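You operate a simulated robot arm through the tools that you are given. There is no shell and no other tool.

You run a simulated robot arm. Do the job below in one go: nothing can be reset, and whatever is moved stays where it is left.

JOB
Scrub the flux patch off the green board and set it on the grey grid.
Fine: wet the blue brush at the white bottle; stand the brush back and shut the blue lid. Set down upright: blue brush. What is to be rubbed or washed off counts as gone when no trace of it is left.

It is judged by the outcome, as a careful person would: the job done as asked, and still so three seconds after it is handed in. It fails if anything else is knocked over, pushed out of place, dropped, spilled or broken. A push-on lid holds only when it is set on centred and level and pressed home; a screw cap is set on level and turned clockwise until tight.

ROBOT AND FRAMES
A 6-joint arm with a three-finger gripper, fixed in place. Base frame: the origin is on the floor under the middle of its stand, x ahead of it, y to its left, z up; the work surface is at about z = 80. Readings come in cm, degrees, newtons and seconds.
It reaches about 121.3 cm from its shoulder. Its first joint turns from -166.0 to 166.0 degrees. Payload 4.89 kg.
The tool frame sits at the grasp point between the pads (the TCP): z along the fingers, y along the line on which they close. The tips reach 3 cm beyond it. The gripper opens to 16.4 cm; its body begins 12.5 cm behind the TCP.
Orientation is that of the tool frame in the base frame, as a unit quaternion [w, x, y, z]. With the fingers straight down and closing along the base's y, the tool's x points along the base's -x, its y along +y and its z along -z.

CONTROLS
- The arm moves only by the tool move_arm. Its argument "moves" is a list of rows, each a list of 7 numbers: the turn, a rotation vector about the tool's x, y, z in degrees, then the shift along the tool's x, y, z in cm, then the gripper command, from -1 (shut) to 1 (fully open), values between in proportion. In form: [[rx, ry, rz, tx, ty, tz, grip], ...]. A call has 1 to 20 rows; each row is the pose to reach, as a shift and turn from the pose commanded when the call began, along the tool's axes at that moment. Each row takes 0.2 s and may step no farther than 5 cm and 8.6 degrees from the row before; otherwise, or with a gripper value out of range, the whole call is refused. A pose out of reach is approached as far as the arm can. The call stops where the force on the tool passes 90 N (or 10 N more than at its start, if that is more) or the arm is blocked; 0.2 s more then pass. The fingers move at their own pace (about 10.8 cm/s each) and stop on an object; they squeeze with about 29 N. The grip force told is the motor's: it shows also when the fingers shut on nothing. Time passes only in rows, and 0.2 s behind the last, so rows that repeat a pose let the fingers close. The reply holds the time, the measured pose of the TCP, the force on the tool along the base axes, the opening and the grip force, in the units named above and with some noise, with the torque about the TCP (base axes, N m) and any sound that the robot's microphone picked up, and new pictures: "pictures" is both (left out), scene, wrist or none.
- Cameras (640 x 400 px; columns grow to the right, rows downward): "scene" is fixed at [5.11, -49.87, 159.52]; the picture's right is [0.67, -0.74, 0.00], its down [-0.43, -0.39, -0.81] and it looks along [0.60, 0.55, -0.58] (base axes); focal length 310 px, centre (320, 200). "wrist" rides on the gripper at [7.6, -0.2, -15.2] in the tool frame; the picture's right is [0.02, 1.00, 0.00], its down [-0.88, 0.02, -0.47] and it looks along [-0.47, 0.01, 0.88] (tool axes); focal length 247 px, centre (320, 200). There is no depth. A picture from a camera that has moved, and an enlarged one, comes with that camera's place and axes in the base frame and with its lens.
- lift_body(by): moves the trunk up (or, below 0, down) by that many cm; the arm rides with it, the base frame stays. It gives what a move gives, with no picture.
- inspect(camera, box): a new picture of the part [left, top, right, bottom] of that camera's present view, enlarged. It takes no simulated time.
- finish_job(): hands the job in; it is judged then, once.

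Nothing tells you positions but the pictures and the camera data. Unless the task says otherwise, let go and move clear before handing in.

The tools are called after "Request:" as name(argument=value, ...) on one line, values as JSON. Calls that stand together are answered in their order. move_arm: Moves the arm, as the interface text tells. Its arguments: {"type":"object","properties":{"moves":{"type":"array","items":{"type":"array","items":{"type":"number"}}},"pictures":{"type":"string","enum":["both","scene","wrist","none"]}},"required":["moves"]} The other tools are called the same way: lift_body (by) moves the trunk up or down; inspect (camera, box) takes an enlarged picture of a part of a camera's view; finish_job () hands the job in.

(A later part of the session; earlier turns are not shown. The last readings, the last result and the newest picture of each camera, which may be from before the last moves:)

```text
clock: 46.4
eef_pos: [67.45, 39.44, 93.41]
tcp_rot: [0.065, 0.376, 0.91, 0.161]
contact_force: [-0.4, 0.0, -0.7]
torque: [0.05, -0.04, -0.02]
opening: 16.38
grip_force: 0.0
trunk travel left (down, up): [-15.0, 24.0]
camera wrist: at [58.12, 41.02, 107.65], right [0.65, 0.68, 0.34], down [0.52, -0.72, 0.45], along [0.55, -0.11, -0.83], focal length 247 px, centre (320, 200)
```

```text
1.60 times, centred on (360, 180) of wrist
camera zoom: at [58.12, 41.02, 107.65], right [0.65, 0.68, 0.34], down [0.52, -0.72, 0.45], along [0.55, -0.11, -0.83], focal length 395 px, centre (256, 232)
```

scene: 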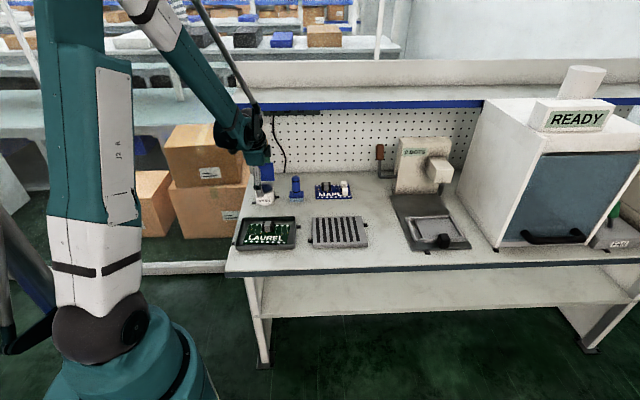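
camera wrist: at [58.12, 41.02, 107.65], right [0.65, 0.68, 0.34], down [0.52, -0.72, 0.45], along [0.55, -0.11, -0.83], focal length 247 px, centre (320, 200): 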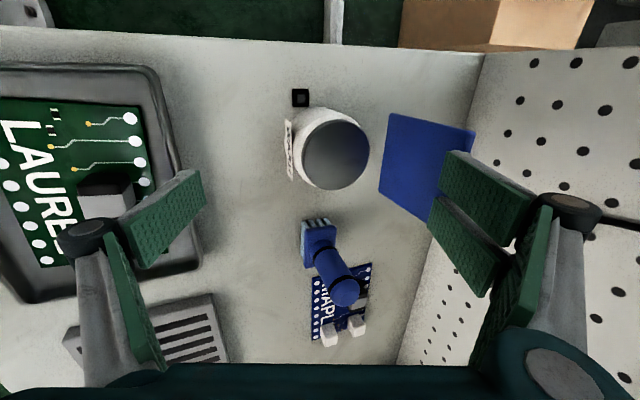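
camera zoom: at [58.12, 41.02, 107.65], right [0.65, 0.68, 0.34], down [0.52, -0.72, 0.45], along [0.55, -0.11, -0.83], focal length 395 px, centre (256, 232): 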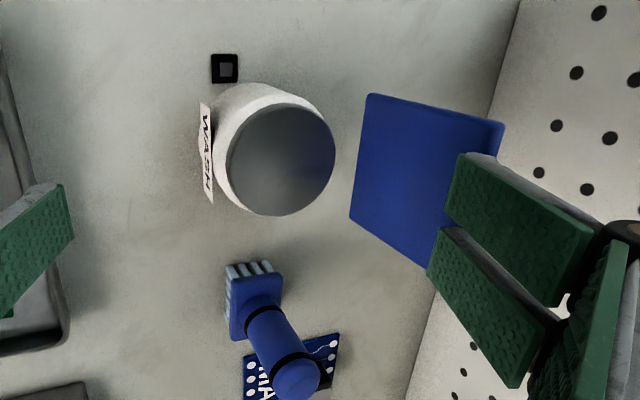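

The rear fingertips passed over the lid's top edge, because fully open tips don't reach as low as I assumed. I'll rise slightly, go back behind the lid and come down about 3 cm lower than before.

Request:
move_arm(moves=[[0, 0, 0, 0, 0.34, -0.94, 1], [0, 0, 0, 0, 3.73, 0.29, 1], [0, 0, 0, 0, 7.11, 1.52, 1], [0, 0, 0, 0, 6.64, 2.8, 1], [0, 0, 0, 0, 6.18, 4.09, 1], [0, 0, 0, 0, 5.71, 5.37, 1], [0, 0, 0, 0, 5.71, 5.37, 1]], pictures="wrist")

Request:
inspect(camera="scene", box=[220, 100, 330, 210])

Request:
inspect(camera="wrist", box=[160, 60, 560, 300])

```text
clock: 48.0
eef_pos: [72.73, 44.48, 89.95]
tcp_rot: [0.065, 0.377, 0.91, 0.16]
contact_force: [-0.4, -0.5, 0.1]
torque: [0.01, 0.02, 0.02]
opening: 16.42
grip_force: 0.1
trunk travel left (down, up): [-15.0, 24.0]
camera wrist: at [63.4, 46.08, 104.43], right [0.65, 0.68, 0.34], down [0.52, -0.72, 0.45], along [0.55, -0.11, -0.83], focal length 247 px, centre (320, 200)
```

wrist: 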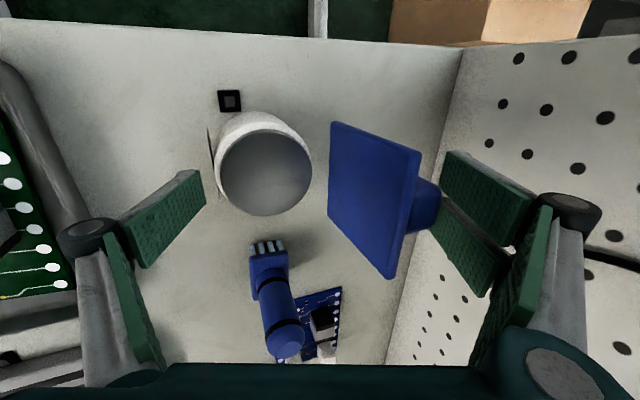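

```text
3.64 times, centred on (275, 155) of scene
camera zoom: at [5.11, -49.87, 159.52], right [0.67, -0.74, 0.0], down [-0.43, -0.39, -0.81], along [0.6, 0.55, -0.58], focal length 1129 px, centre (484, 364)
```

zoom: 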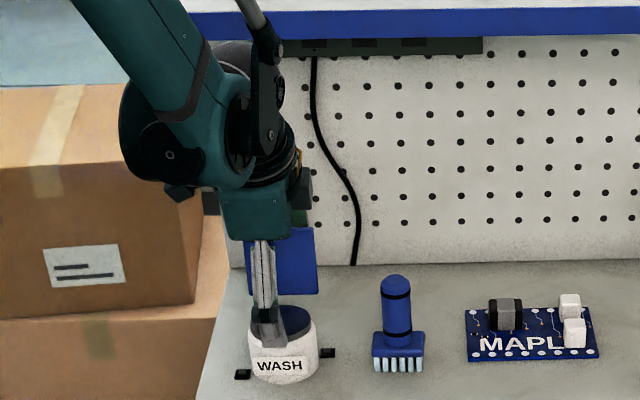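

```text
1.60 times, centred on (360, 180) of wrist
camera zoom: at [63.4, 46.08, 104.43], right [0.65, 0.68, 0.34], down [0.52, -0.72, 0.45], along [0.55, -0.11, -0.83], focal length 395 px, centre (256, 232)
```

zoom: 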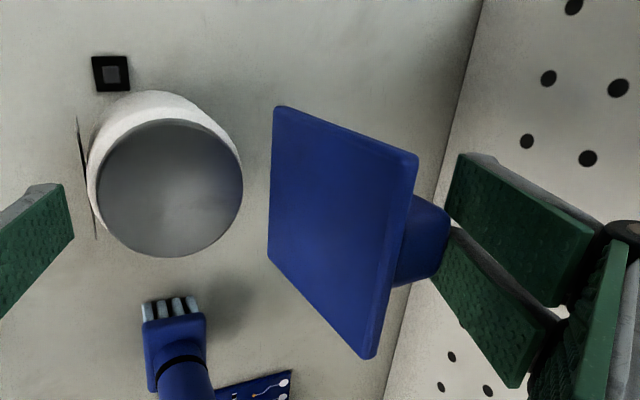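

Now the knob is clearly in front of the rear fingertips. I'll move forward to push it.

Request:
move_arm(moves=[[0, 0, 0, 0, -0.75, -0.274, 1], [0, 0, 0, 0, -1.5, -0.547, 1], [0, 0, 0, 0, -2.26, -0.82, 1], [0, 0, 0, 0, -3.0, -1.09, 1], [0, 0, 0, 0, -3.76, -1.37, 1], [0, 0, 0, 0, -3.76, -1.37, 1]], pictures="wrist")

Request:
inspect(camera="scene", box=[220, 100, 330, 210])

Request:
inspect(camera="wrist", box=[160, 60, 560, 300])

```text
clock: 49.4
eef_pos: [69.78, 41.77, 90.06]
tcp_rot: [0.066, 0.376, 0.91, 0.161]
contact_force: [-0.1, 0.3, 0.5]
torque: [0.0, 0.01, -0.04]
opening: 16.38
grip_force: 0.0
trunk travel left (down, up): [-15.0, 24.0]
camera wrist: at [60.4, 43.26, 104.36], right [0.65, 0.68, 0.34], down [0.52, -0.72, 0.45], along [0.55, -0.11, -0.83], focal length 247 px, centre (320, 200)
```

wrist: 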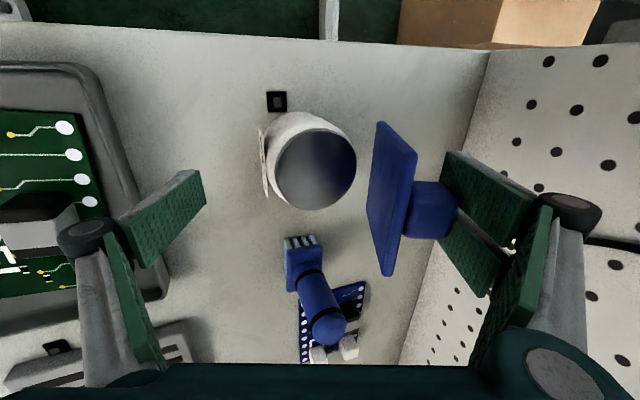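

```text
3.64 times, centred on (275, 155) of scene
camera zoom: at [5.11, -49.87, 159.52], right [0.67, -0.74, 0.0], down [-0.43, -0.39, -0.81], along [0.6, 0.55, -0.58], focal length 1129 px, centre (484, 364)
```

zoom: 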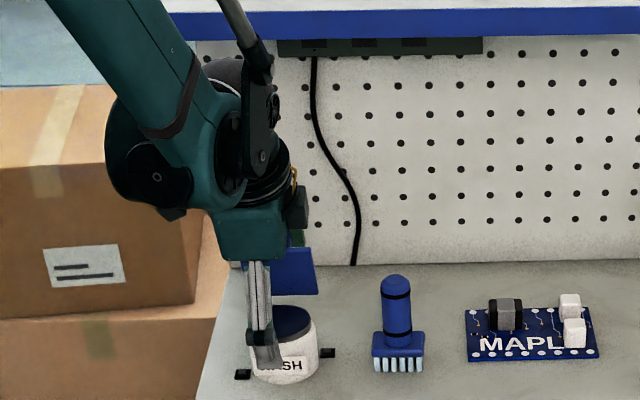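

```text
1.60 times, centred on (360, 180) of wrist
camera zoom: at [60.4, 43.26, 104.36], right [0.65, 0.68, 0.34], down [0.52, -0.72, 0.45], along [0.55, -0.11, -0.83], focal length 395 px, centre (256, 232)
```

zoom: 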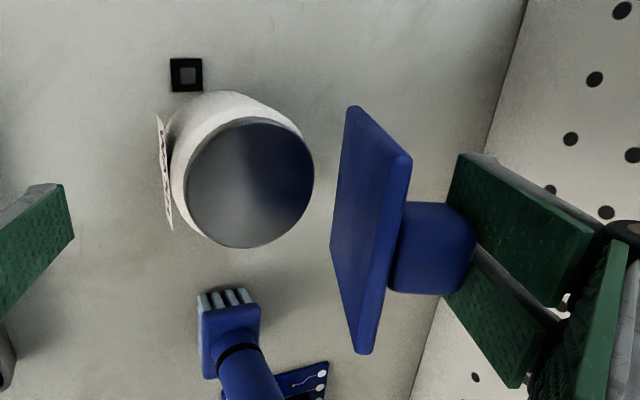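

The lid is swinging forward with the push. I'll continue.

Request:
move_arm(moves=[[0, 0, 0, 0, -0.75, -0.274, 1], [0, 0, 0, 0, -1.5, -0.547, 1], [0, 0, 0, 0, -2.26, -0.82, 1], [0, 0, 0, 0, -3.0, -1.09, 1], [0, 0, 0, 0, -3.76, -1.37, 1], [0, 0, 0, 0, -3.76, -1.37, 1]], pictures="wrist")

Request:
inspect(camera="scene", box=[220, 100, 330, 210])

Request:
inspect(camera="wrist", box=[160, 60, 560, 300])

```text
clock: 50.8
eef_pos: [67.05, 38.92, 90.17]
tcp_rot: [0.065, 0.377, 0.91, 0.162]
contact_force: [-0.5, 0.3, -1.2]
torque: [0.01, -0.06, -0.02]
opening: 16.38
grip_force: 0.1
trunk travel left (down, up): [-15.0, 24.0]
camera wrist: at [57.67, 40.52, 104.41], right [0.65, 0.68, 0.34], down [0.52, -0.72, 0.45], along [0.55, -0.11, -0.83], focal length 247 px, centre (320, 200)
```

wrist: 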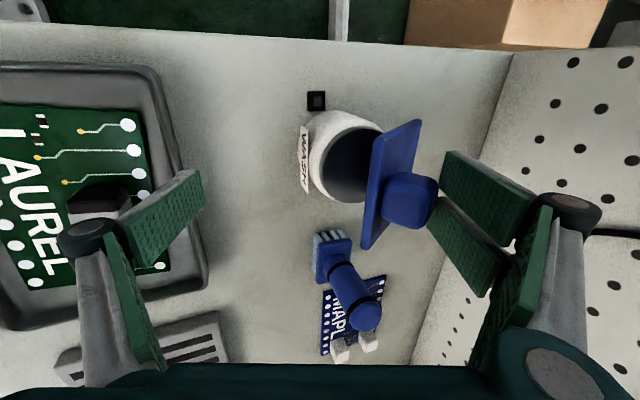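

```text
3.64 times, centred on (275, 155) of scene
camera zoom: at [5.11, -49.87, 159.52], right [0.67, -0.74, 0.0], down [-0.43, -0.39, -0.81], along [0.6, 0.55, -0.58], focal length 1129 px, centre (484, 364)
```

zoom: 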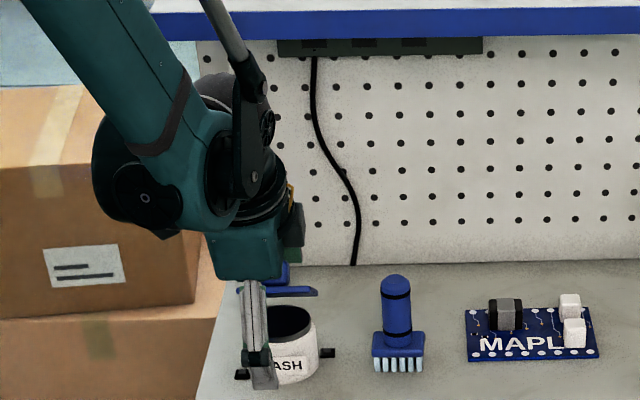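

```text
1.60 times, centred on (360, 180) of wrist
camera zoom: at [57.67, 40.52, 104.41], right [0.65, 0.68, 0.34], down [0.52, -0.72, 0.45], along [0.55, -0.11, -0.83], focal length 395 px, centre (256, 232)
```

zoom: 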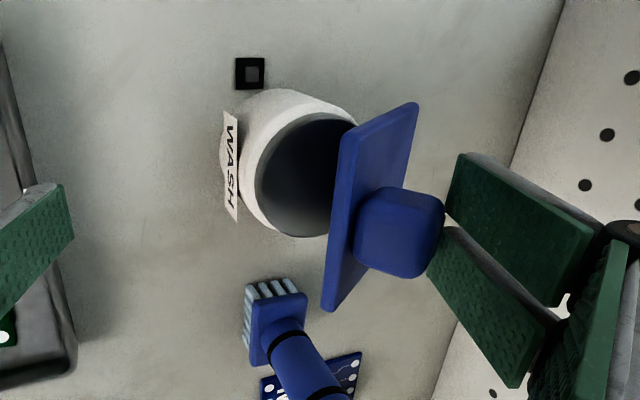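

The lid is now only about 33° above closed and is ahead of the fingers, so it may be falling shut by itself. I'll hold still for a moment and look again.

Request:
move_arm(moves=[[0, 0, 0, 0, 0, 0, 1], [0, 0, 0, 0, 0, 0, 1], [0, 0, 0, 0, 0, 0, 1]], pictures="wrist")

Request:
inspect(camera="scene", box=[230, 150, 310, 215])

Request:
inspect(camera="wrist", box=[260, 80, 460, 240])

```text
clock: 51.6
eef_pos: [67.04, 38.85, 90.15]
tcp_rot: [0.066, 0.376, 0.91, 0.161]
contact_force: [-1.0, -0.4, 0.6]
torque: [0.04, 0.0, 0.01]
opening: 16.42
grip_force: 0.2
trunk travel left (down, up): [-15.0, 24.0]
camera wrist: at [57.68, 40.53, 104.41], right [0.65, 0.68, 0.34], down [0.52, -0.72, 0.45], along [0.55, -0.11, -0.83], focal length 247 px, centre (320, 200)
```

wrist: 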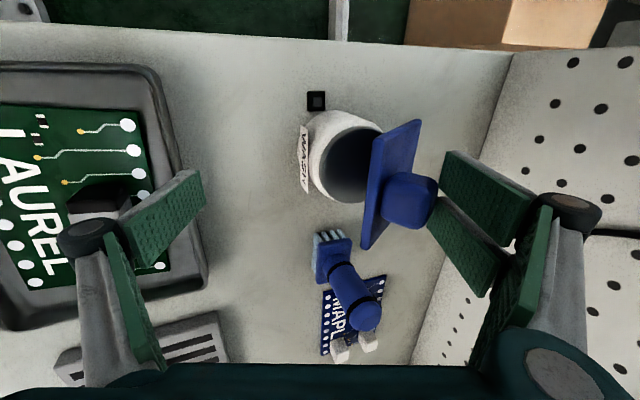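

```text
6.15 times, centred on (270, 182) of scene
camera zoom: at [5.11, -49.87, 159.52], right [0.67, -0.74, 0.0], down [-0.43, -0.39, -0.81], along [0.6, 0.55, -0.58], focal length 1910 px, centre (628, 308)
```

zoom: 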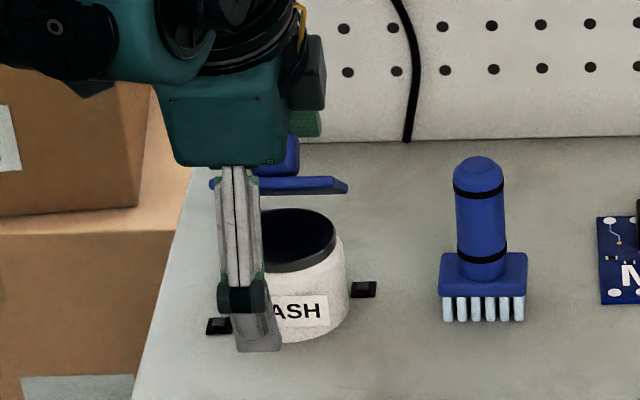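

```text
2.50 times, centred on (360, 160) of wrist
camera zoom: at [57.68, 40.53, 104.41], right [0.65, 0.68, 0.34], down [0.52, -0.72, 0.45], along [0.55, -0.11, -0.83], focal length 617 px, centre (220, 300)
```

zoom: 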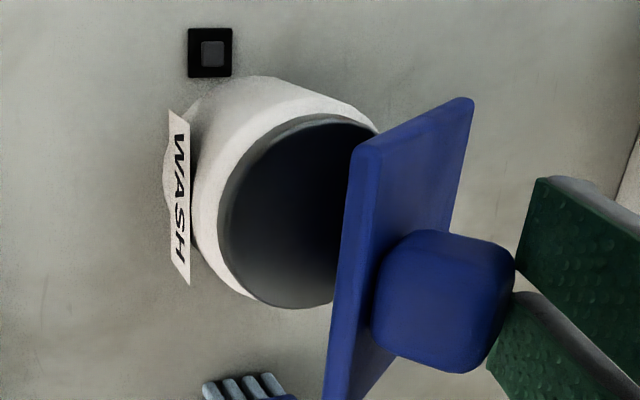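

The lid holds at about 33° with the knob touching the rear fingers. I'll lift the hand, close the fingers and finish by pressing down on the knob from above.

Request:
move_arm(moves=[[0, 0, 0, 0, 1.37, -3.76, 1], [0, 0, 0, 0, 2.74, -7.52, 1], [3, 0, 0, 0, 3.08, -8.46, 0.5], [6, 0, 0, 0, 3.08, -8.46, 0], [6, 0, 0, 0, 3.08, -8.46, -0.5], [6, 0, 0, 0, 3.08, -8.46, -1], [6, 0, 0, 0, 3.08, -8.46, -1], [6, 0, 0, 0, 3.08, -8.46, -1]])

Request:
inspect(camera="scene", box=[230, 120, 310, 215])

Request:
inspect(camera="wrist", box=[220, 80, 460, 260])

```text
clock: 53.4
eef_pos: [67.01, 38.79, 99.07]
tcp_rot: [0.046, 0.379, 0.917, 0.113]
contact_force: [-0.2, 0.6, 0.7]
torque: [-0.03, -0.01, -0.01]
opening: 0.0
grip_force: 28.8
trunk travel left (down, up): [-15.0, 24.0]
camera wrist: at [58.82, 41.52, 113.89], right [0.67, 0.7, 0.24], down [0.56, -0.69, 0.46], along [0.49, -0.17, -0.85], focal length 247 px, centre (320, 200)
```

scene: 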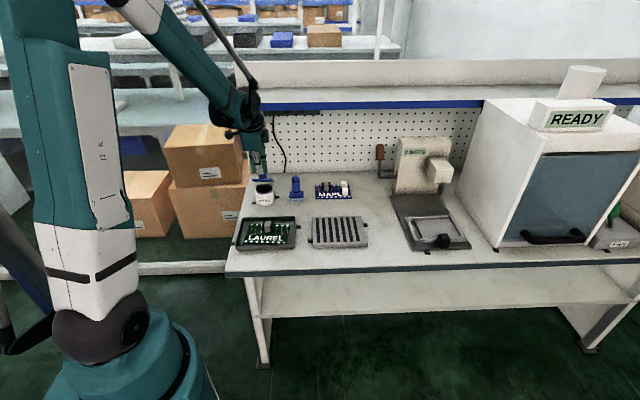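
wrist: 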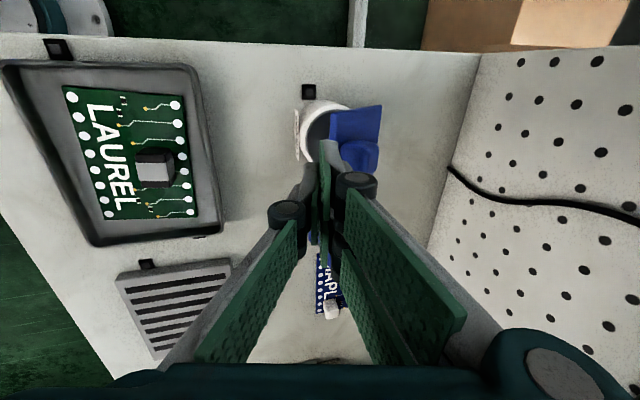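

```text
4.21 times, centred on (270, 168) of scene
camera zoom: at [5.11, -49.87, 159.52], right [0.67, -0.74, 0.0], down [-0.43, -0.39, -0.81], along [0.6, 0.55, -0.58], focal length 1307 px, centre (530, 337)
```

zoom: 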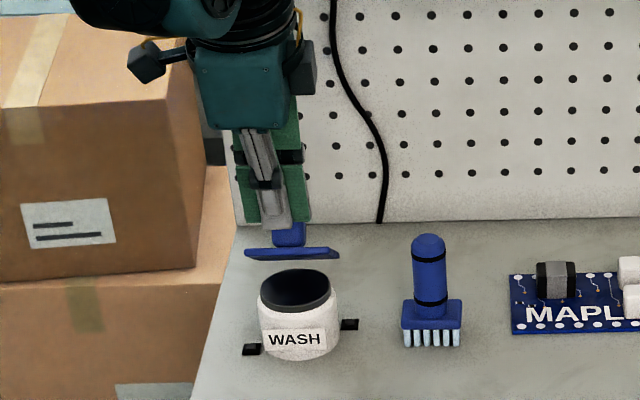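

```text
2.22 times, centred on (340, 170) of wrist
camera zoom: at [58.82, 41.52, 113.89], right [0.67, 0.7, 0.24], down [0.56, -0.69, 0.46], along [0.49, -0.17, -0.85], focal length 549 px, centre (276, 267)
```

zoom: 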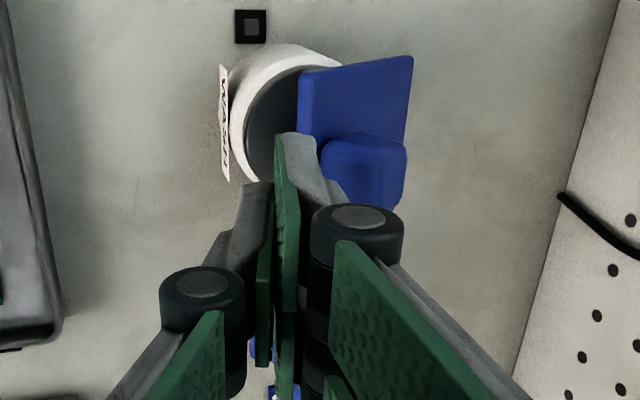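

I'll tilt back to about 20° for shelf clearance and bring the closed fingertips above the knob.

Request:
move_arm(moves=[[-3, 0, 0, 0, 0, 0, -1], [-6, 0, 0, 0, 1.0, 0.3, -1], [-6, 0, 0, 0, 2.7, 1.2, -1], [-6, 0, 0, 0, 4.32, 2.11, -1], [-6, 0, 0, 0, 4.32, 2.11, -1]], pictures="wrist")

Request:
inspect(camera="scene", box=[230, 120, 310, 215])

Request:
inspect(camera="wrist", box=[220, 80, 460, 260])

```text
clock: 54.6
eef_pos: [70.2, 42.26, 98.21]
tcp_rot: [0.065, 0.376, 0.91, 0.161]
contact_force: [-0.4, 0.1, 0.1]
torque: [-0.01, 0.02, 0.01]
opening: 0.01
grip_force: 29.3
trunk travel left (down, up): [-15.0, 24.0]
camera wrist: at [60.99, 43.88, 112.49], right [0.65, 0.68, 0.34], down [0.52, -0.72, 0.45], along [0.55, -0.11, -0.83], focal length 247 px, centre (320, 200)
```

wrist: 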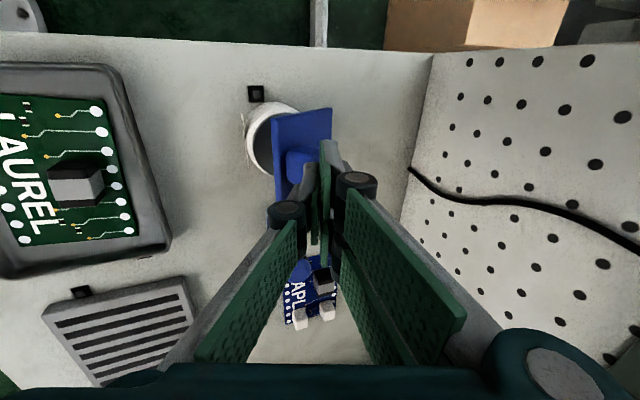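

```text
4.21 times, centred on (270, 168) of scene
camera zoom: at [5.11, -49.87, 159.52], right [0.67, -0.74, 0.0], down [-0.43, -0.39, -0.81], along [0.6, 0.55, -0.58], focal length 1307 px, centre (530, 337)
```

zoom: 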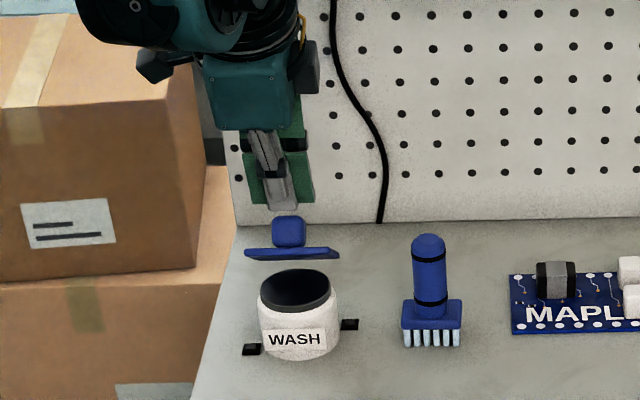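

```text
2.22 times, centred on (340, 170) of wrist
camera zoom: at [60.99, 43.88, 112.49], right [0.65, 0.68, 0.34], down [0.52, -0.72, 0.45], along [0.55, -0.11, -0.83], focal length 549 px, centre (276, 267)
```

zoom: 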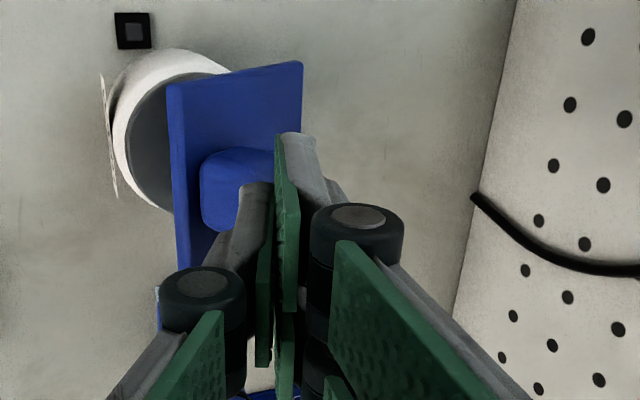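

The fingertips are right above the knob. I'll press down gradually.

Request:
move_arm(moves=[[0, 0, 0, 0, -0.17, 0.47, -1], [0, 0, 0, 0, -0.34, 0.94, -1], [0, 0, 0, 0, -0.51, 1.41, -1], [0, 0, 0, 0, -0.68, 1.88, -1], [0, 0, 0, 0, -0.68, 1.88, -1]], pictures="wrist")

Request:
inspect(camera="scene", box=[230, 120, 310, 215])

```text
clock: 55.6
eef_pos: [69.67, 41.68, 96.56]
tcp_rot: [0.065, 0.377, 0.91, 0.161]
contact_force: [-36.0, -29.9, 64.9]
torque: [-0.54, 0.61, -0.01]
opening: 0.0
grip_force: 28.9
trunk travel left (down, up): [-15.0, 24.0]
stopped in row 5: the force on the tool passed its limit at 100 N (the readings are from after the stop); the commanded pose is now the measured one
camera wrist: at [60.48, 43.29, 110.9], right [0.65, 0.68, 0.34], down [0.52, -0.72, 0.45], along [0.55, -0.11, -0.83], focal length 247 px, centre (320, 200)
```

wrist: 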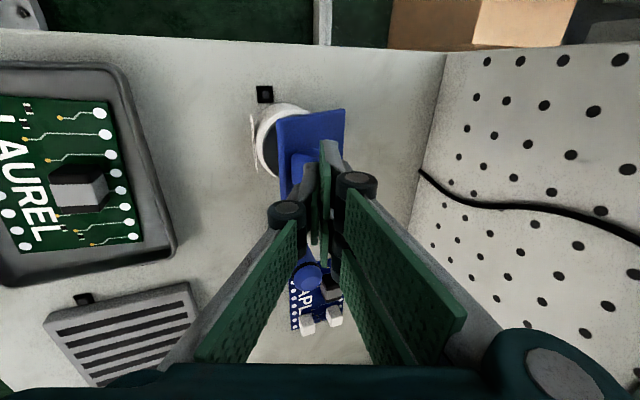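

```text
4.21 times, centred on (270, 168) of scene
camera zoom: at [5.11, -49.87, 159.52], right [0.67, -0.74, 0.0], down [-0.43, -0.39, -0.81], along [0.6, 0.55, -0.58], focal length 1307 px, centre (530, 337)
```

zoom: 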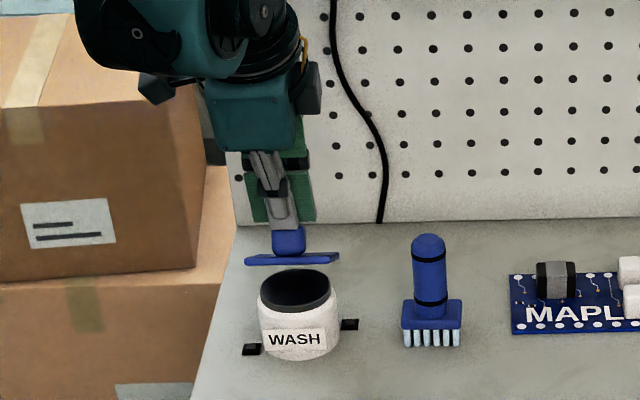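

Pressing straight down only pushed toward the hinge, so the lid didn't turn. I'll rise and open the fingers halfway so I can draw the knob forward from behind again, lower this time.

Request:
move_arm(moves=[[0, 0, 0, 0, 0.5, -1.4, -1], [0, 0, 0, 0, 1.2, -3.3, -1], [0, 0, 0, 0, 1.2, -3.3, -0.4], [0, 0, 0, 0, 1.2, -3.3, 0], [0, 0, 0, 0, 1.2, -3.3, 0], [0, 0, 0, 0, 1.2, -3.3, 0]], pictures="wrist")

Request:
inspect(camera="scene", box=[230, 120, 310, 215])

Request:
inspect(camera="wrist", box=[200, 80, 460, 280])

```text
clock: 57.0
eef_pos: [70.04, 41.91, 99.7]
tcp_rot: [0.065, 0.376, 0.91, 0.16]
contact_force: [-0.4, 0.1, 0.6]
torque: [0.0, -0.01, -0.01]
opening: 8.18
grip_force: 0.1
trunk travel left (down, up): [-15.0, 24.0]
camera wrist: at [60.81, 43.63, 114.0], right [0.65, 0.68, 0.34], down [0.52, -0.72, 0.45], along [0.55, -0.11, -0.83], focal length 247 px, centre (320, 200)
```

wrist: 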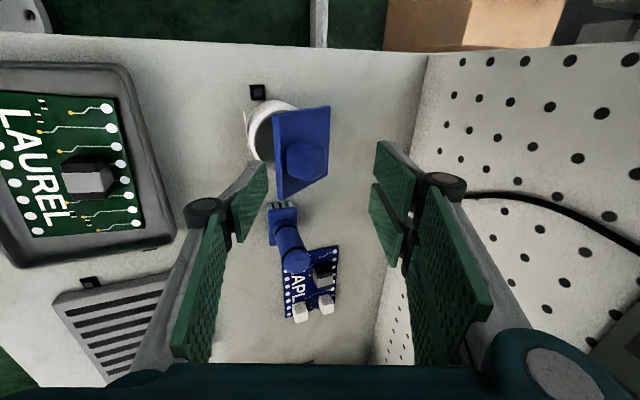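

```text
4.21 times, centred on (270, 168) of scene
camera zoom: at [5.11, -49.87, 159.52], right [0.67, -0.74, 0.0], down [-0.43, -0.39, -0.81], along [0.6, 0.55, -0.58], focal length 1307 px, centre (530, 337)
```

zoom: 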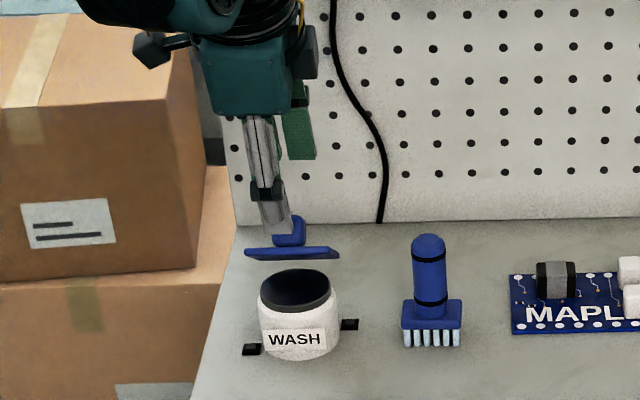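

```text
2.00 times, centred on (330, 180) of wrist
camera zoom: at [60.81, 43.63, 114.0], right [0.65, 0.68, 0.34], down [0.52, -0.72, 0.45], along [0.55, -0.11, -0.83], focal length 494 px, centre (300, 240)
```

zoom: 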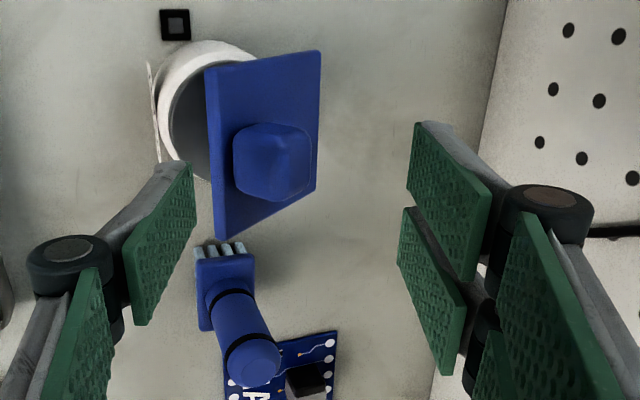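

Clear view now: the lid is at about 35°, with the knob near its free edge. I'll come down straight with the rear fingers behind the knob.

Request:
move_arm(moves=[[0, 0, 0, 0, -0.8, 2.2, 0], [0, 0, 0, 0, -1.6, 4.4, 0], [0, 0, 0, 0, -2.39, 6.58, 0], [0, 0, 0, 0, -2.39, 6.58, 0]], pictures="wrist")

Request:
inspect(camera="scene", box=[230, 120, 310, 215])

Request:
inspect(camera="wrist", box=[200, 80, 460, 280])

```text
clock: 58.0
eef_pos: [70.06, 41.97, 92.72]
tcp_rot: [0.065, 0.376, 0.91, 0.16]
contact_force: [0.2, 0.7, 0.5]
torque: [0.02, 0.01, -0.02]
opening: 8.2
grip_force: 0.0
trunk travel left (down, up): [-15.0, 24.0]
camera wrist: at [60.77, 43.59, 106.92], right [0.65, 0.68, 0.34], down [0.52, -0.72, 0.45], along [0.55, -0.11, -0.83], focal length 247 px, centre (320, 200)
```

wrist: 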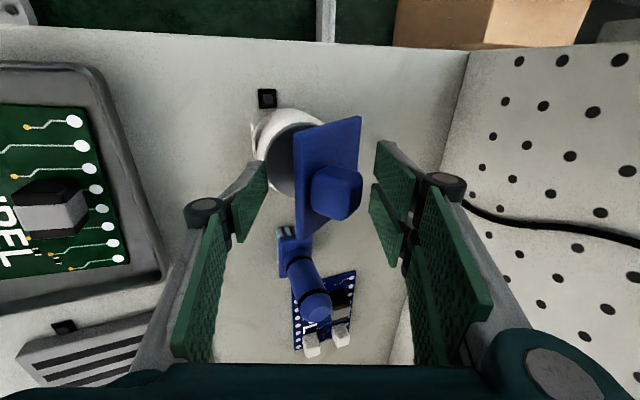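

```text
4.21 times, centred on (270, 168) of scene
camera zoom: at [5.11, -49.87, 159.52], right [0.67, -0.74, 0.0], down [-0.43, -0.39, -0.81], along [0.6, 0.55, -0.58], focal length 1307 px, centre (530, 337)
```

zoom: 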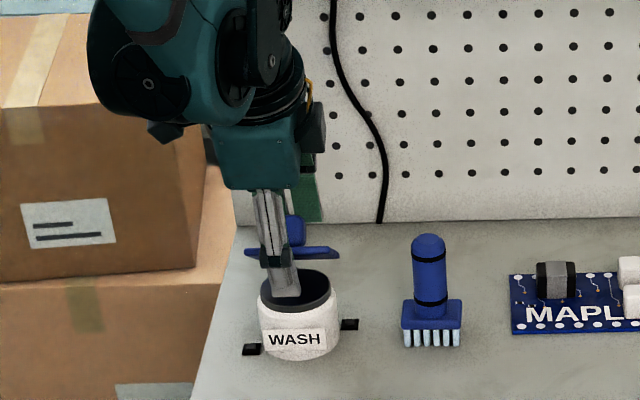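

```text
2.00 times, centred on (330, 180) of wrist
camera zoom: at [60.77, 43.59, 106.92], right [0.65, 0.68, 0.34], down [0.52, -0.72, 0.45], along [0.55, -0.11, -0.83], focal length 494 px, centre (300, 240)
```

zoom: 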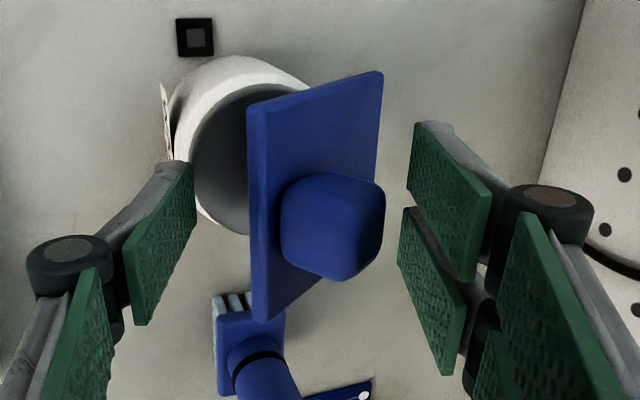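

The knob sits between the front and rear fingers. I'll draw it forward and slightly down along its arc.

Request:
move_arm(moves=[[0, 0, 0, 0, -0.94, -0.342, 0], [0, 0, 0, 0, -1.88, -0.684, 0], [0, 0, 0, 0, -2.77, -0.58, 0], [0, 0, 0, 0, -3.69, -0.385, 0], [0, 0, 0, 0, -3.69, -0.385, 0]], pictures="wrist")

Request:
inspect(camera="scene", box=[230, 120, 310, 215])

Request:
inspect(camera="wrist", box=[200, 80, 460, 280])

```text
clock: 59.2
eef_pos: [67.57, 39.39, 91.8]
tcp_rot: [0.065, 0.376, 0.91, 0.16]
contact_force: [-0.5, 0.1, 0.2]
torque: [-0.01, 0.05, 0.0]
opening: 8.19
grip_force: 0.0
trunk travel left (down, up): [-15.0, 24.0]
camera wrist: at [58.3, 41.07, 106.09], right [0.65, 0.68, 0.34], down [0.52, -0.72, 0.45], along [0.55, -0.11, -0.83], focal length 247 px, centre (320, 200)
```

wrist: 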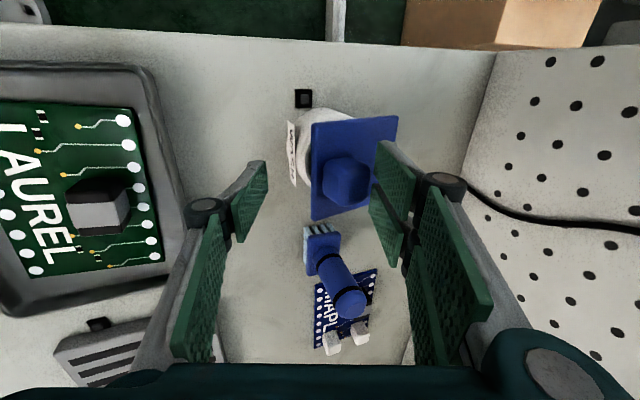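

```text
4.21 times, centred on (270, 168) of scene
camera zoom: at [5.11, -49.87, 159.52], right [0.67, -0.74, 0.0], down [-0.43, -0.39, -0.81], along [0.6, 0.55, -0.58], focal length 1307 px, centre (530, 337)
```

zoom: 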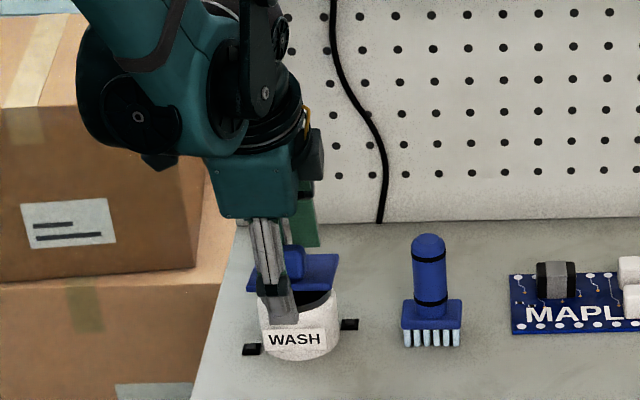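

```text
2.00 times, centred on (330, 180) of wrist
camera zoom: at [58.3, 41.07, 106.09], right [0.65, 0.68, 0.34], down [0.52, -0.72, 0.45], along [0.55, -0.11, -0.83], focal length 494 px, centre (300, 240)
```

zoom: 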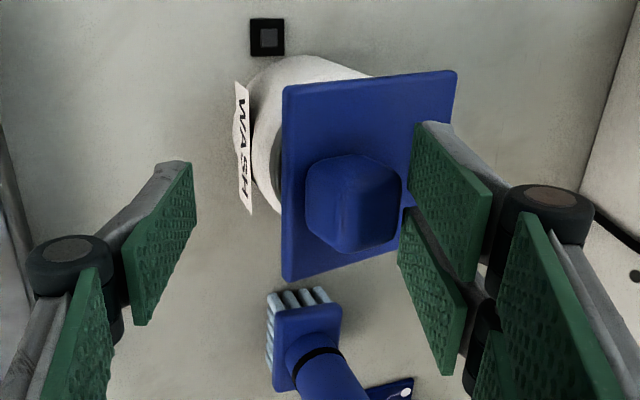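

The lid is closing smoothly, so I'll keep following the arc.

Request:
move_arm(moves=[[0, 0, 0, 0, -0.96, 0.29, 0], [0, 0, 0, 0, -1.82, 0.615, 0], [0, 0, 0, 0, -2.46, 0.914, 0], [0, 0, 0, 0, -2.46, 0.914, 0]], pictures="wrist")

Request:
inspect(camera="scene", box=[230, 120, 310, 215])

Request:
inspect(camera="wrist", box=[200, 80, 460, 280])

```text
clock: 60.2
eef_pos: [66.3, 38.13, 90.31]
tcp_rot: [0.065, 0.376, 0.91, 0.161]
contact_force: [22.3, 19.9, 27.7]
torque: [1.03, -1.01, -0.12]
opening: 9.96
grip_force: 21.3
trunk travel left (down, up): [-15.0, 24.0]
camera wrist: at [56.97, 39.77, 104.56], right [0.65, 0.68, 0.34], down [0.52, -0.72, 0.45], along [0.55, -0.11, -0.83], focal length 247 px, centre (320, 200)
```

wrist: 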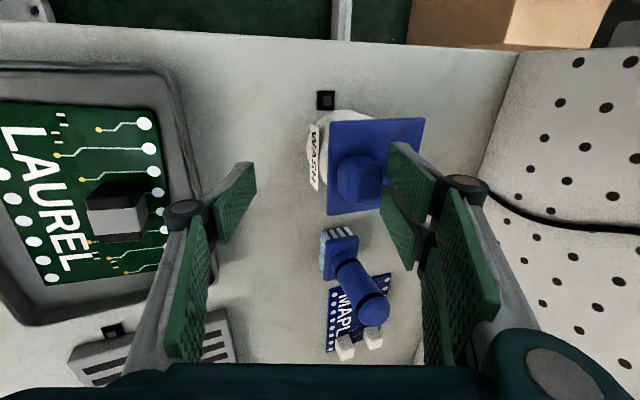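

```text
4.21 times, centred on (270, 168) of scene
camera zoom: at [5.11, -49.87, 159.52], right [0.67, -0.74, 0.0], down [-0.43, -0.39, -0.81], along [0.6, 0.55, -0.58], focal length 1307 px, centre (530, 337)
```

zoom: 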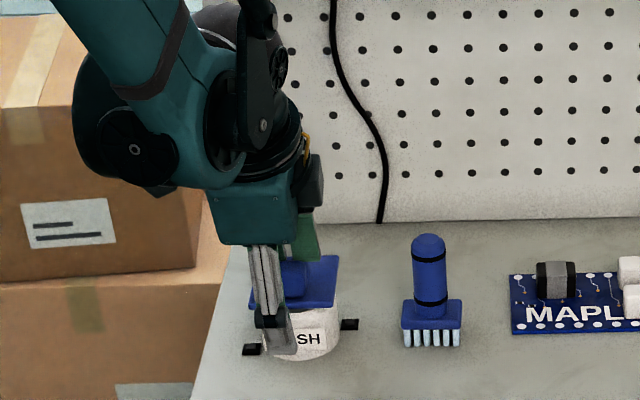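

```text
2.00 times, centred on (330, 180) of wrist
camera zoom: at [56.97, 39.77, 104.56], right [0.65, 0.68, 0.34], down [0.52, -0.72, 0.45], along [0.55, -0.11, -0.83], focal length 494 px, centre (300, 240)
```

zoom: 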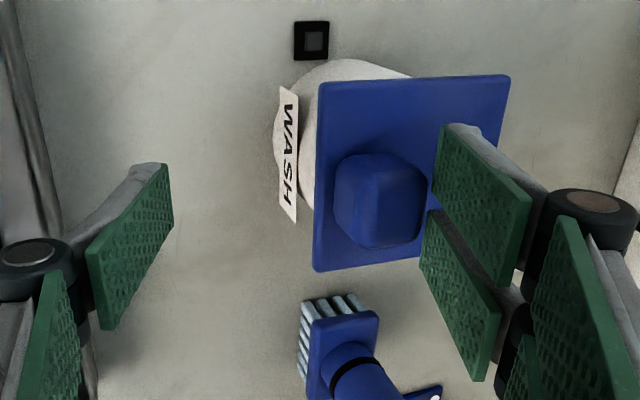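

The lid now looks flat on the jar and the fingers are meeting resistance. I'll back off a bit, lift and inspect the lid.

Request:
move_arm(moves=[[0, 0, 0, 0, 0.86, 0, 0], [0, 0, 0, 0, 1.9, -2.82, 0], [0, 0, 0, 0, 2.9, -5.65, 0], [0, 0, 0, 0, 0.1, -6.7, 0], [0, 0, 0, 0, -2.8, -7.7, 0], [0, 0, 0, 0, -2.8, -7.7, 0]], pictures="wrist")

Request:
inspect(camera="scene", box=[230, 150, 310, 215])

Request:
inspect(camera="wrist", box=[240, 60, 440, 220])

```text
clock: 61.6
eef_pos: [62.57, 33.96, 96.44]
tcp_rot: [0.066, 0.376, 0.91, 0.159]
contact_force: [-0.7, 0.2, 0.3]
torque: [0.04, -0.02, -0.05]
opening: 8.2
grip_force: 0.0
trunk travel left (down, up): [-15.0, 24.0]
camera wrist: at [53.31, 35.64, 110.7], right [0.65, 0.68, 0.34], down [0.52, -0.72, 0.45], along [0.55, -0.11, -0.83], focal length 247 px, centre (320, 200)
```

wrist: 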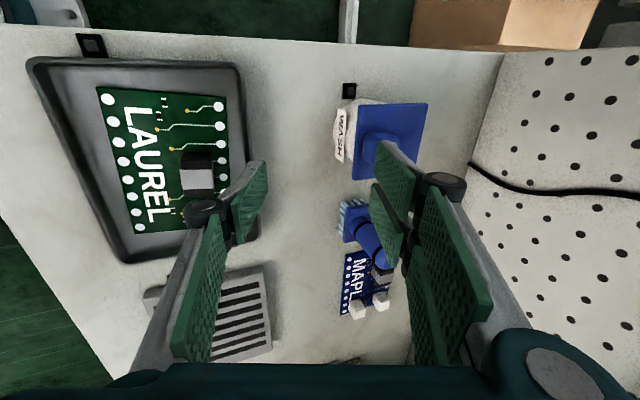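

```text
6.15 times, centred on (270, 182) of scene
camera zoom: at [5.11, -49.87, 159.52], right [0.67, -0.74, 0.0], down [-0.43, -0.39, -0.81], along [0.6, 0.55, -0.58], focal length 1910 px, centre (628, 308)
```

zoom: 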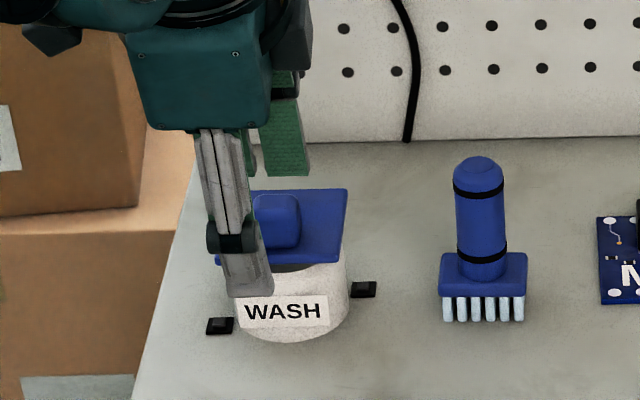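

```text
2.50 times, centred on (340, 140) of wrist
camera zoom: at [53.31, 35.64, 110.7], right [0.65, 0.68, 0.34], down [0.52, -0.72, 0.45], along [0.55, -0.11, -0.83], focal length 617 px, centre (270, 350)
```

zoom: 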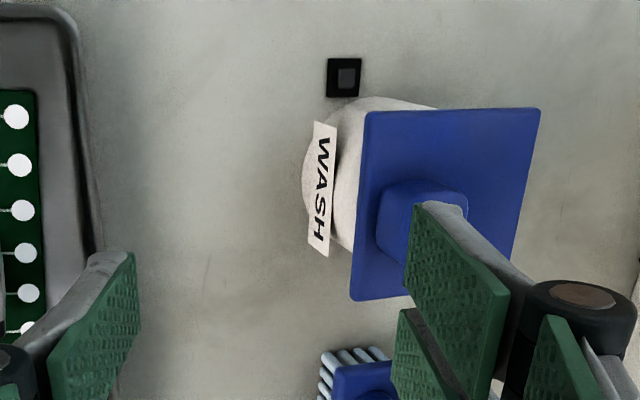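

The lid lies nearly flat. To make sure it's fully home, I'll close the fingers, straighten the hand and press the knob down from above.

Request:
move_arm(moves=[[5, 0, 0, 0, 0, 0, -0.5], [11, 0, 0, 0, 0, 0, -1], [11, 0, 0, 0, 0, 0, -1], [11, 0, 0, 0.1, 2.7, 1.5, -1], [11, 0, 0, 0.2, 5.4, 3.0, -1], [11, 0, 0, 0.3, 8.13, 4.56, -1], [11, 0, 0, 0.3, 8.13, 4.56, -1]], pictures="wrist")

Request:
inspect(camera="scene", box=[230, 130, 310, 215])

Request:
inspect(camera="wrist", box=[240, 60, 440, 220])

```text
clock: 63.2
eef_pos: [68.68, 41.14, 94.93]
tcp_rot: [0.03, 0.38, 0.921, 0.073]
contact_force: [0.6, 0.2, 0.0]
torque: [0.0, 0.05, -0.01]
opening: 0.0
grip_force: 29.0
trunk travel left (down, up): [-15.0, 24.0]
camera wrist: at [61.41, 44.77, 109.89], right [0.68, 0.71, 0.15], down [0.59, -0.66, 0.47], along [0.44, -0.23, -0.87], focal length 247 px, centre (320, 200)
```

wrist: 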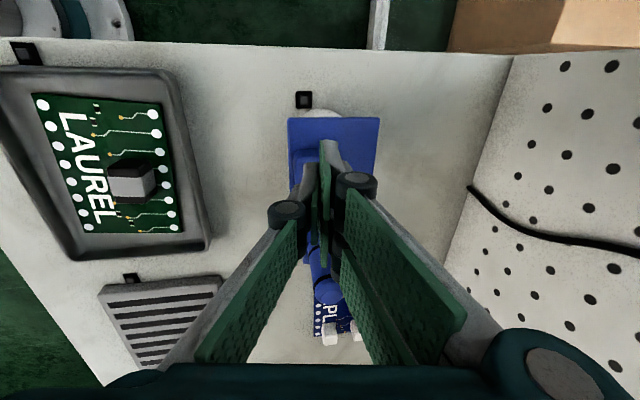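

```text
4.71 times, centred on (270, 172) of scene
camera zoom: at [5.11, -49.87, 159.52], right [0.67, -0.74, 0.0], down [-0.43, -0.39, -0.81], along [0.6, 0.55, -0.58], focal length 1461 px, centre (555, 329)
```

zoom: 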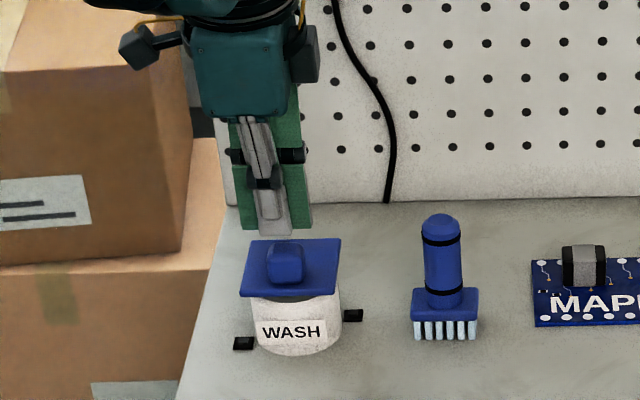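

```text
2.50 times, centred on (340, 140) of wrist
camera zoom: at [61.41, 44.77, 109.89], right [0.68, 0.71, 0.15], down [0.59, -0.66, 0.47], along [0.44, -0.23, -0.87], focal length 617 px, centre (270, 350)
```

zoom: 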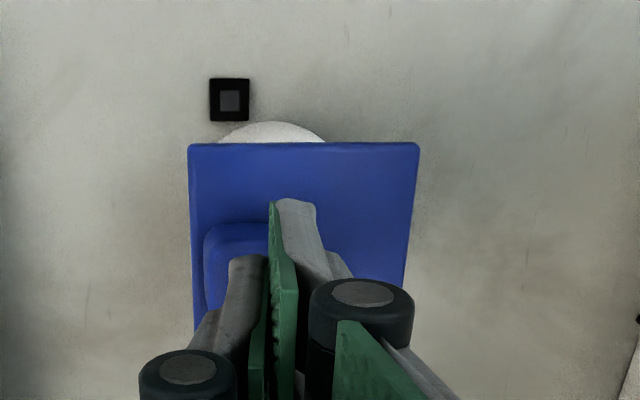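

The tips are over the knob with the hand nearly upright. I'll go down in steps.

Request:
move_arm(moves=[[0, 0, 0, 0, -0.12, 0.75, -1], [0, 0, 0, 0, -0.24, 1.5, -1], [0, 0, 0, 0, -0.3, 1.9, -1], [0, 0, 0, 0, -0.3, 1.9, -1]], pictures="none")

```text
clock: 64.2
eef_pos: [68.61, 41.0, 93.06]
tcp_rot: [0.029, 0.381, 0.921, 0.073]
contact_force: [-0.5, 0.8, 28.4]
torque: [-0.03, 0.02, 0.0]
opening: 0.02
grip_force: 29.0
trunk travel left (down, up): [-15.0, 24.0]
```

Solid contact at 28 N. I'll press a bit more to be sure it's home.

Request:
move_arm(moves=[[0, 0, 0, 0, -0.02, 0.1, -1], [0, 0, 0, 0, -0.03, 0.16, -1], [0, 0, 0, 0, -0.03, 0.16, -1]], pictures="wrist")

Request:
inspect(camera="scene", box=[230, 150, 310, 215])

```text
clock: 65.0
eef_pos: [68.54, 40.95, 93.0]
tcp_rot: [0.029, 0.38, 0.922, 0.073]
contact_force: [-0.7, -2.9, 53.6]
torque: [-0.22, 0.03, -0.01]
opening: 0.02
grip_force: 29.2
trunk travel left (down, up): [-15.0, 24.0]
camera wrist: at [61.3, 44.56, 108.01], right [0.68, 0.71, 0.16], down [0.58, -0.66, 0.47], along [0.44, -0.23, -0.87], focal length 247 px, centre (320, 200)
```

wrist: 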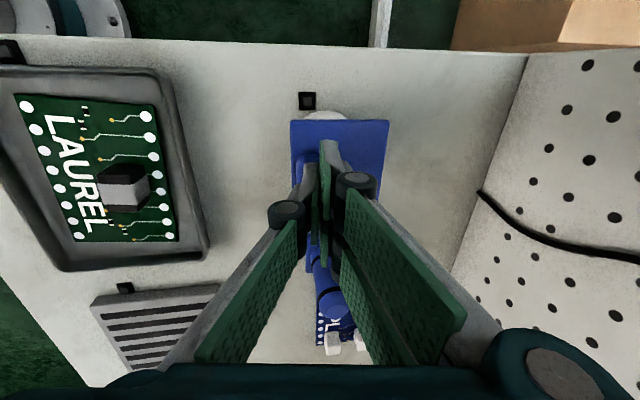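

```text
6.15 times, centred on (270, 182) of scene
camera zoom: at [5.11, -49.87, 159.52], right [0.67, -0.74, 0.0], down [-0.43, -0.39, -0.81], along [0.6, 0.55, -0.58], focal length 1910 px, centre (628, 308)
```

zoom: 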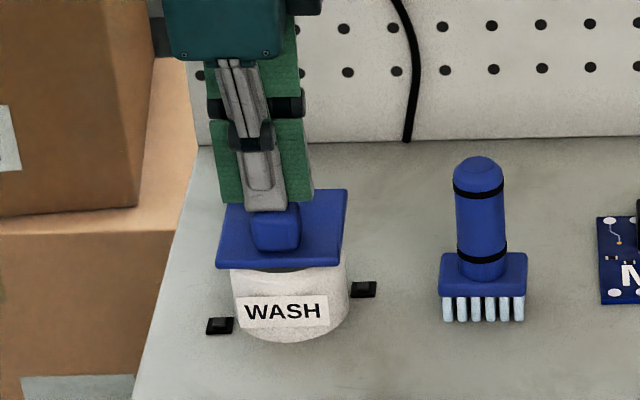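

At 54 N straight down nothing moves, so the lid is fully shut. I'll lift away and reorient the hand vertically over the tray to pick up the board.

Request:
move_arm(moves=[[0, 0, 0, 0, 0.47, -2.96, -1], [3, 0, 0, 0, 0.94, -5.93, -1], [6, 0, 0, 0, -1.7, -8.37, -1], [9, 0, 0, 0, -6.15, -9.08, -1], [9, 0, 0, 0, -10.6, -9.78, -1], [9, 0, 0, 0, -14.5, -10.4, -1], [9, 0, 0, 0, -14.5, -10.4, -1]], pictures="scene")

Request:
inspect(camera="scene", box=[230, 150, 310, 215])

Request:
move_arm(moves=[[0, 0, -8.2, -0.4, -0.3, 0, -0.8], [0, 0, -16.4, -0.8, -0.6, 0, -0.6], [0, 0, -24.6, -1.2, -0.9, 0, -0.4], [0, 0, -32.8, -1.6, -1.2, 0, -0.2], [0, 0, -41, -2, -1.5, 0, 0], [0, 0, -49.2, -2.4, -1.8, 0, 0], [0, 0, -57.4, -2.8, -2.1, 0, 0], [0, 0, -65.6, -3.2, -2.4, 0, 0], [0, 0, -73.8, -3.6, -2.7, 0, 0], [0, 0, -82, -4, -3, 0, 0], [0, 0, -90, -4, -3, 0, 0], [0, 0, -90, -4, -3, 0, 0]])

```text
clock: 66.6
eef_pos: [57.24, 29.53, 101.02]
tcp_rot: [-0.001, 0.382, 0.924, 0.0]
contact_force: [-0.9, -0.5, -0.1]
torque: [0.06, -0.13, 0.0]
opening: 0.01
grip_force: 28.8
trunk travel left (down, up): [-15.0, 24.0]
```

scene: 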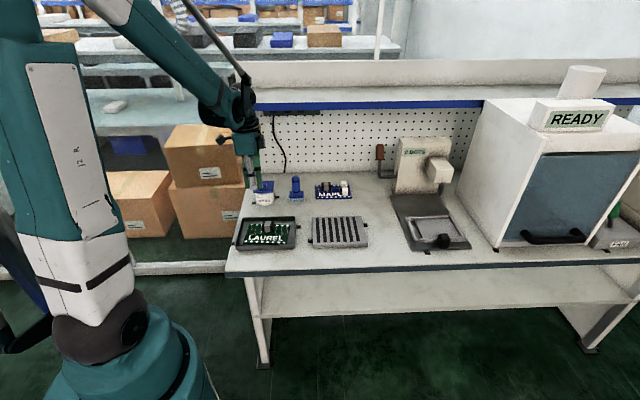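

```text
6.15 times, centred on (270, 182) of scene
camera zoom: at [5.11, -49.87, 159.52], right [0.67, -0.74, 0.0], down [-0.43, -0.39, -0.81], along [0.6, 0.55, -0.58], focal length 1910 px, centre (628, 308)
```

zoom: 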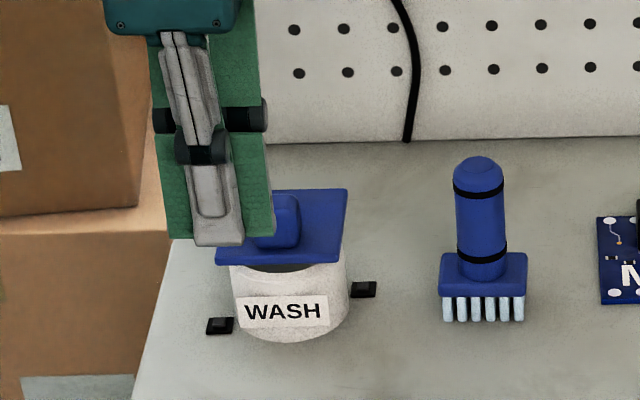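

```text
clock: 69.2
eef_pos: [58.24, 24.77, 100.82]
tcp_rot: [-0.002, -0.383, 0.924, 0.001]
contact_force: [1.1, 0.1, -0.5]
torque: [0.02, -0.01, -0.01]
opening: 8.22
grip_force: 0.0
trunk travel left (down, up): [-15.0, 24.0]
camera wrist: at [52.88, 19.33, 116.11], right [-0.72, 0.69, 0.0], down [0.61, 0.64, 0.47], along [0.32, 0.34, -0.88], focal length 247 px, centre (320, 200)
```

scene: 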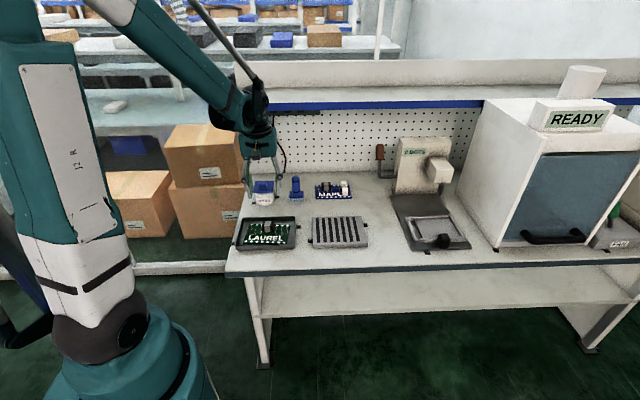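
wrist: 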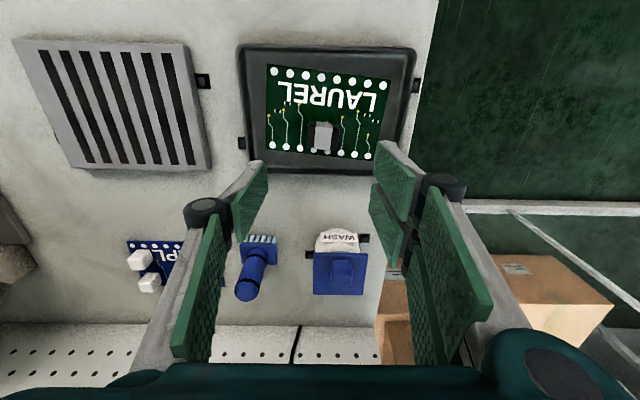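

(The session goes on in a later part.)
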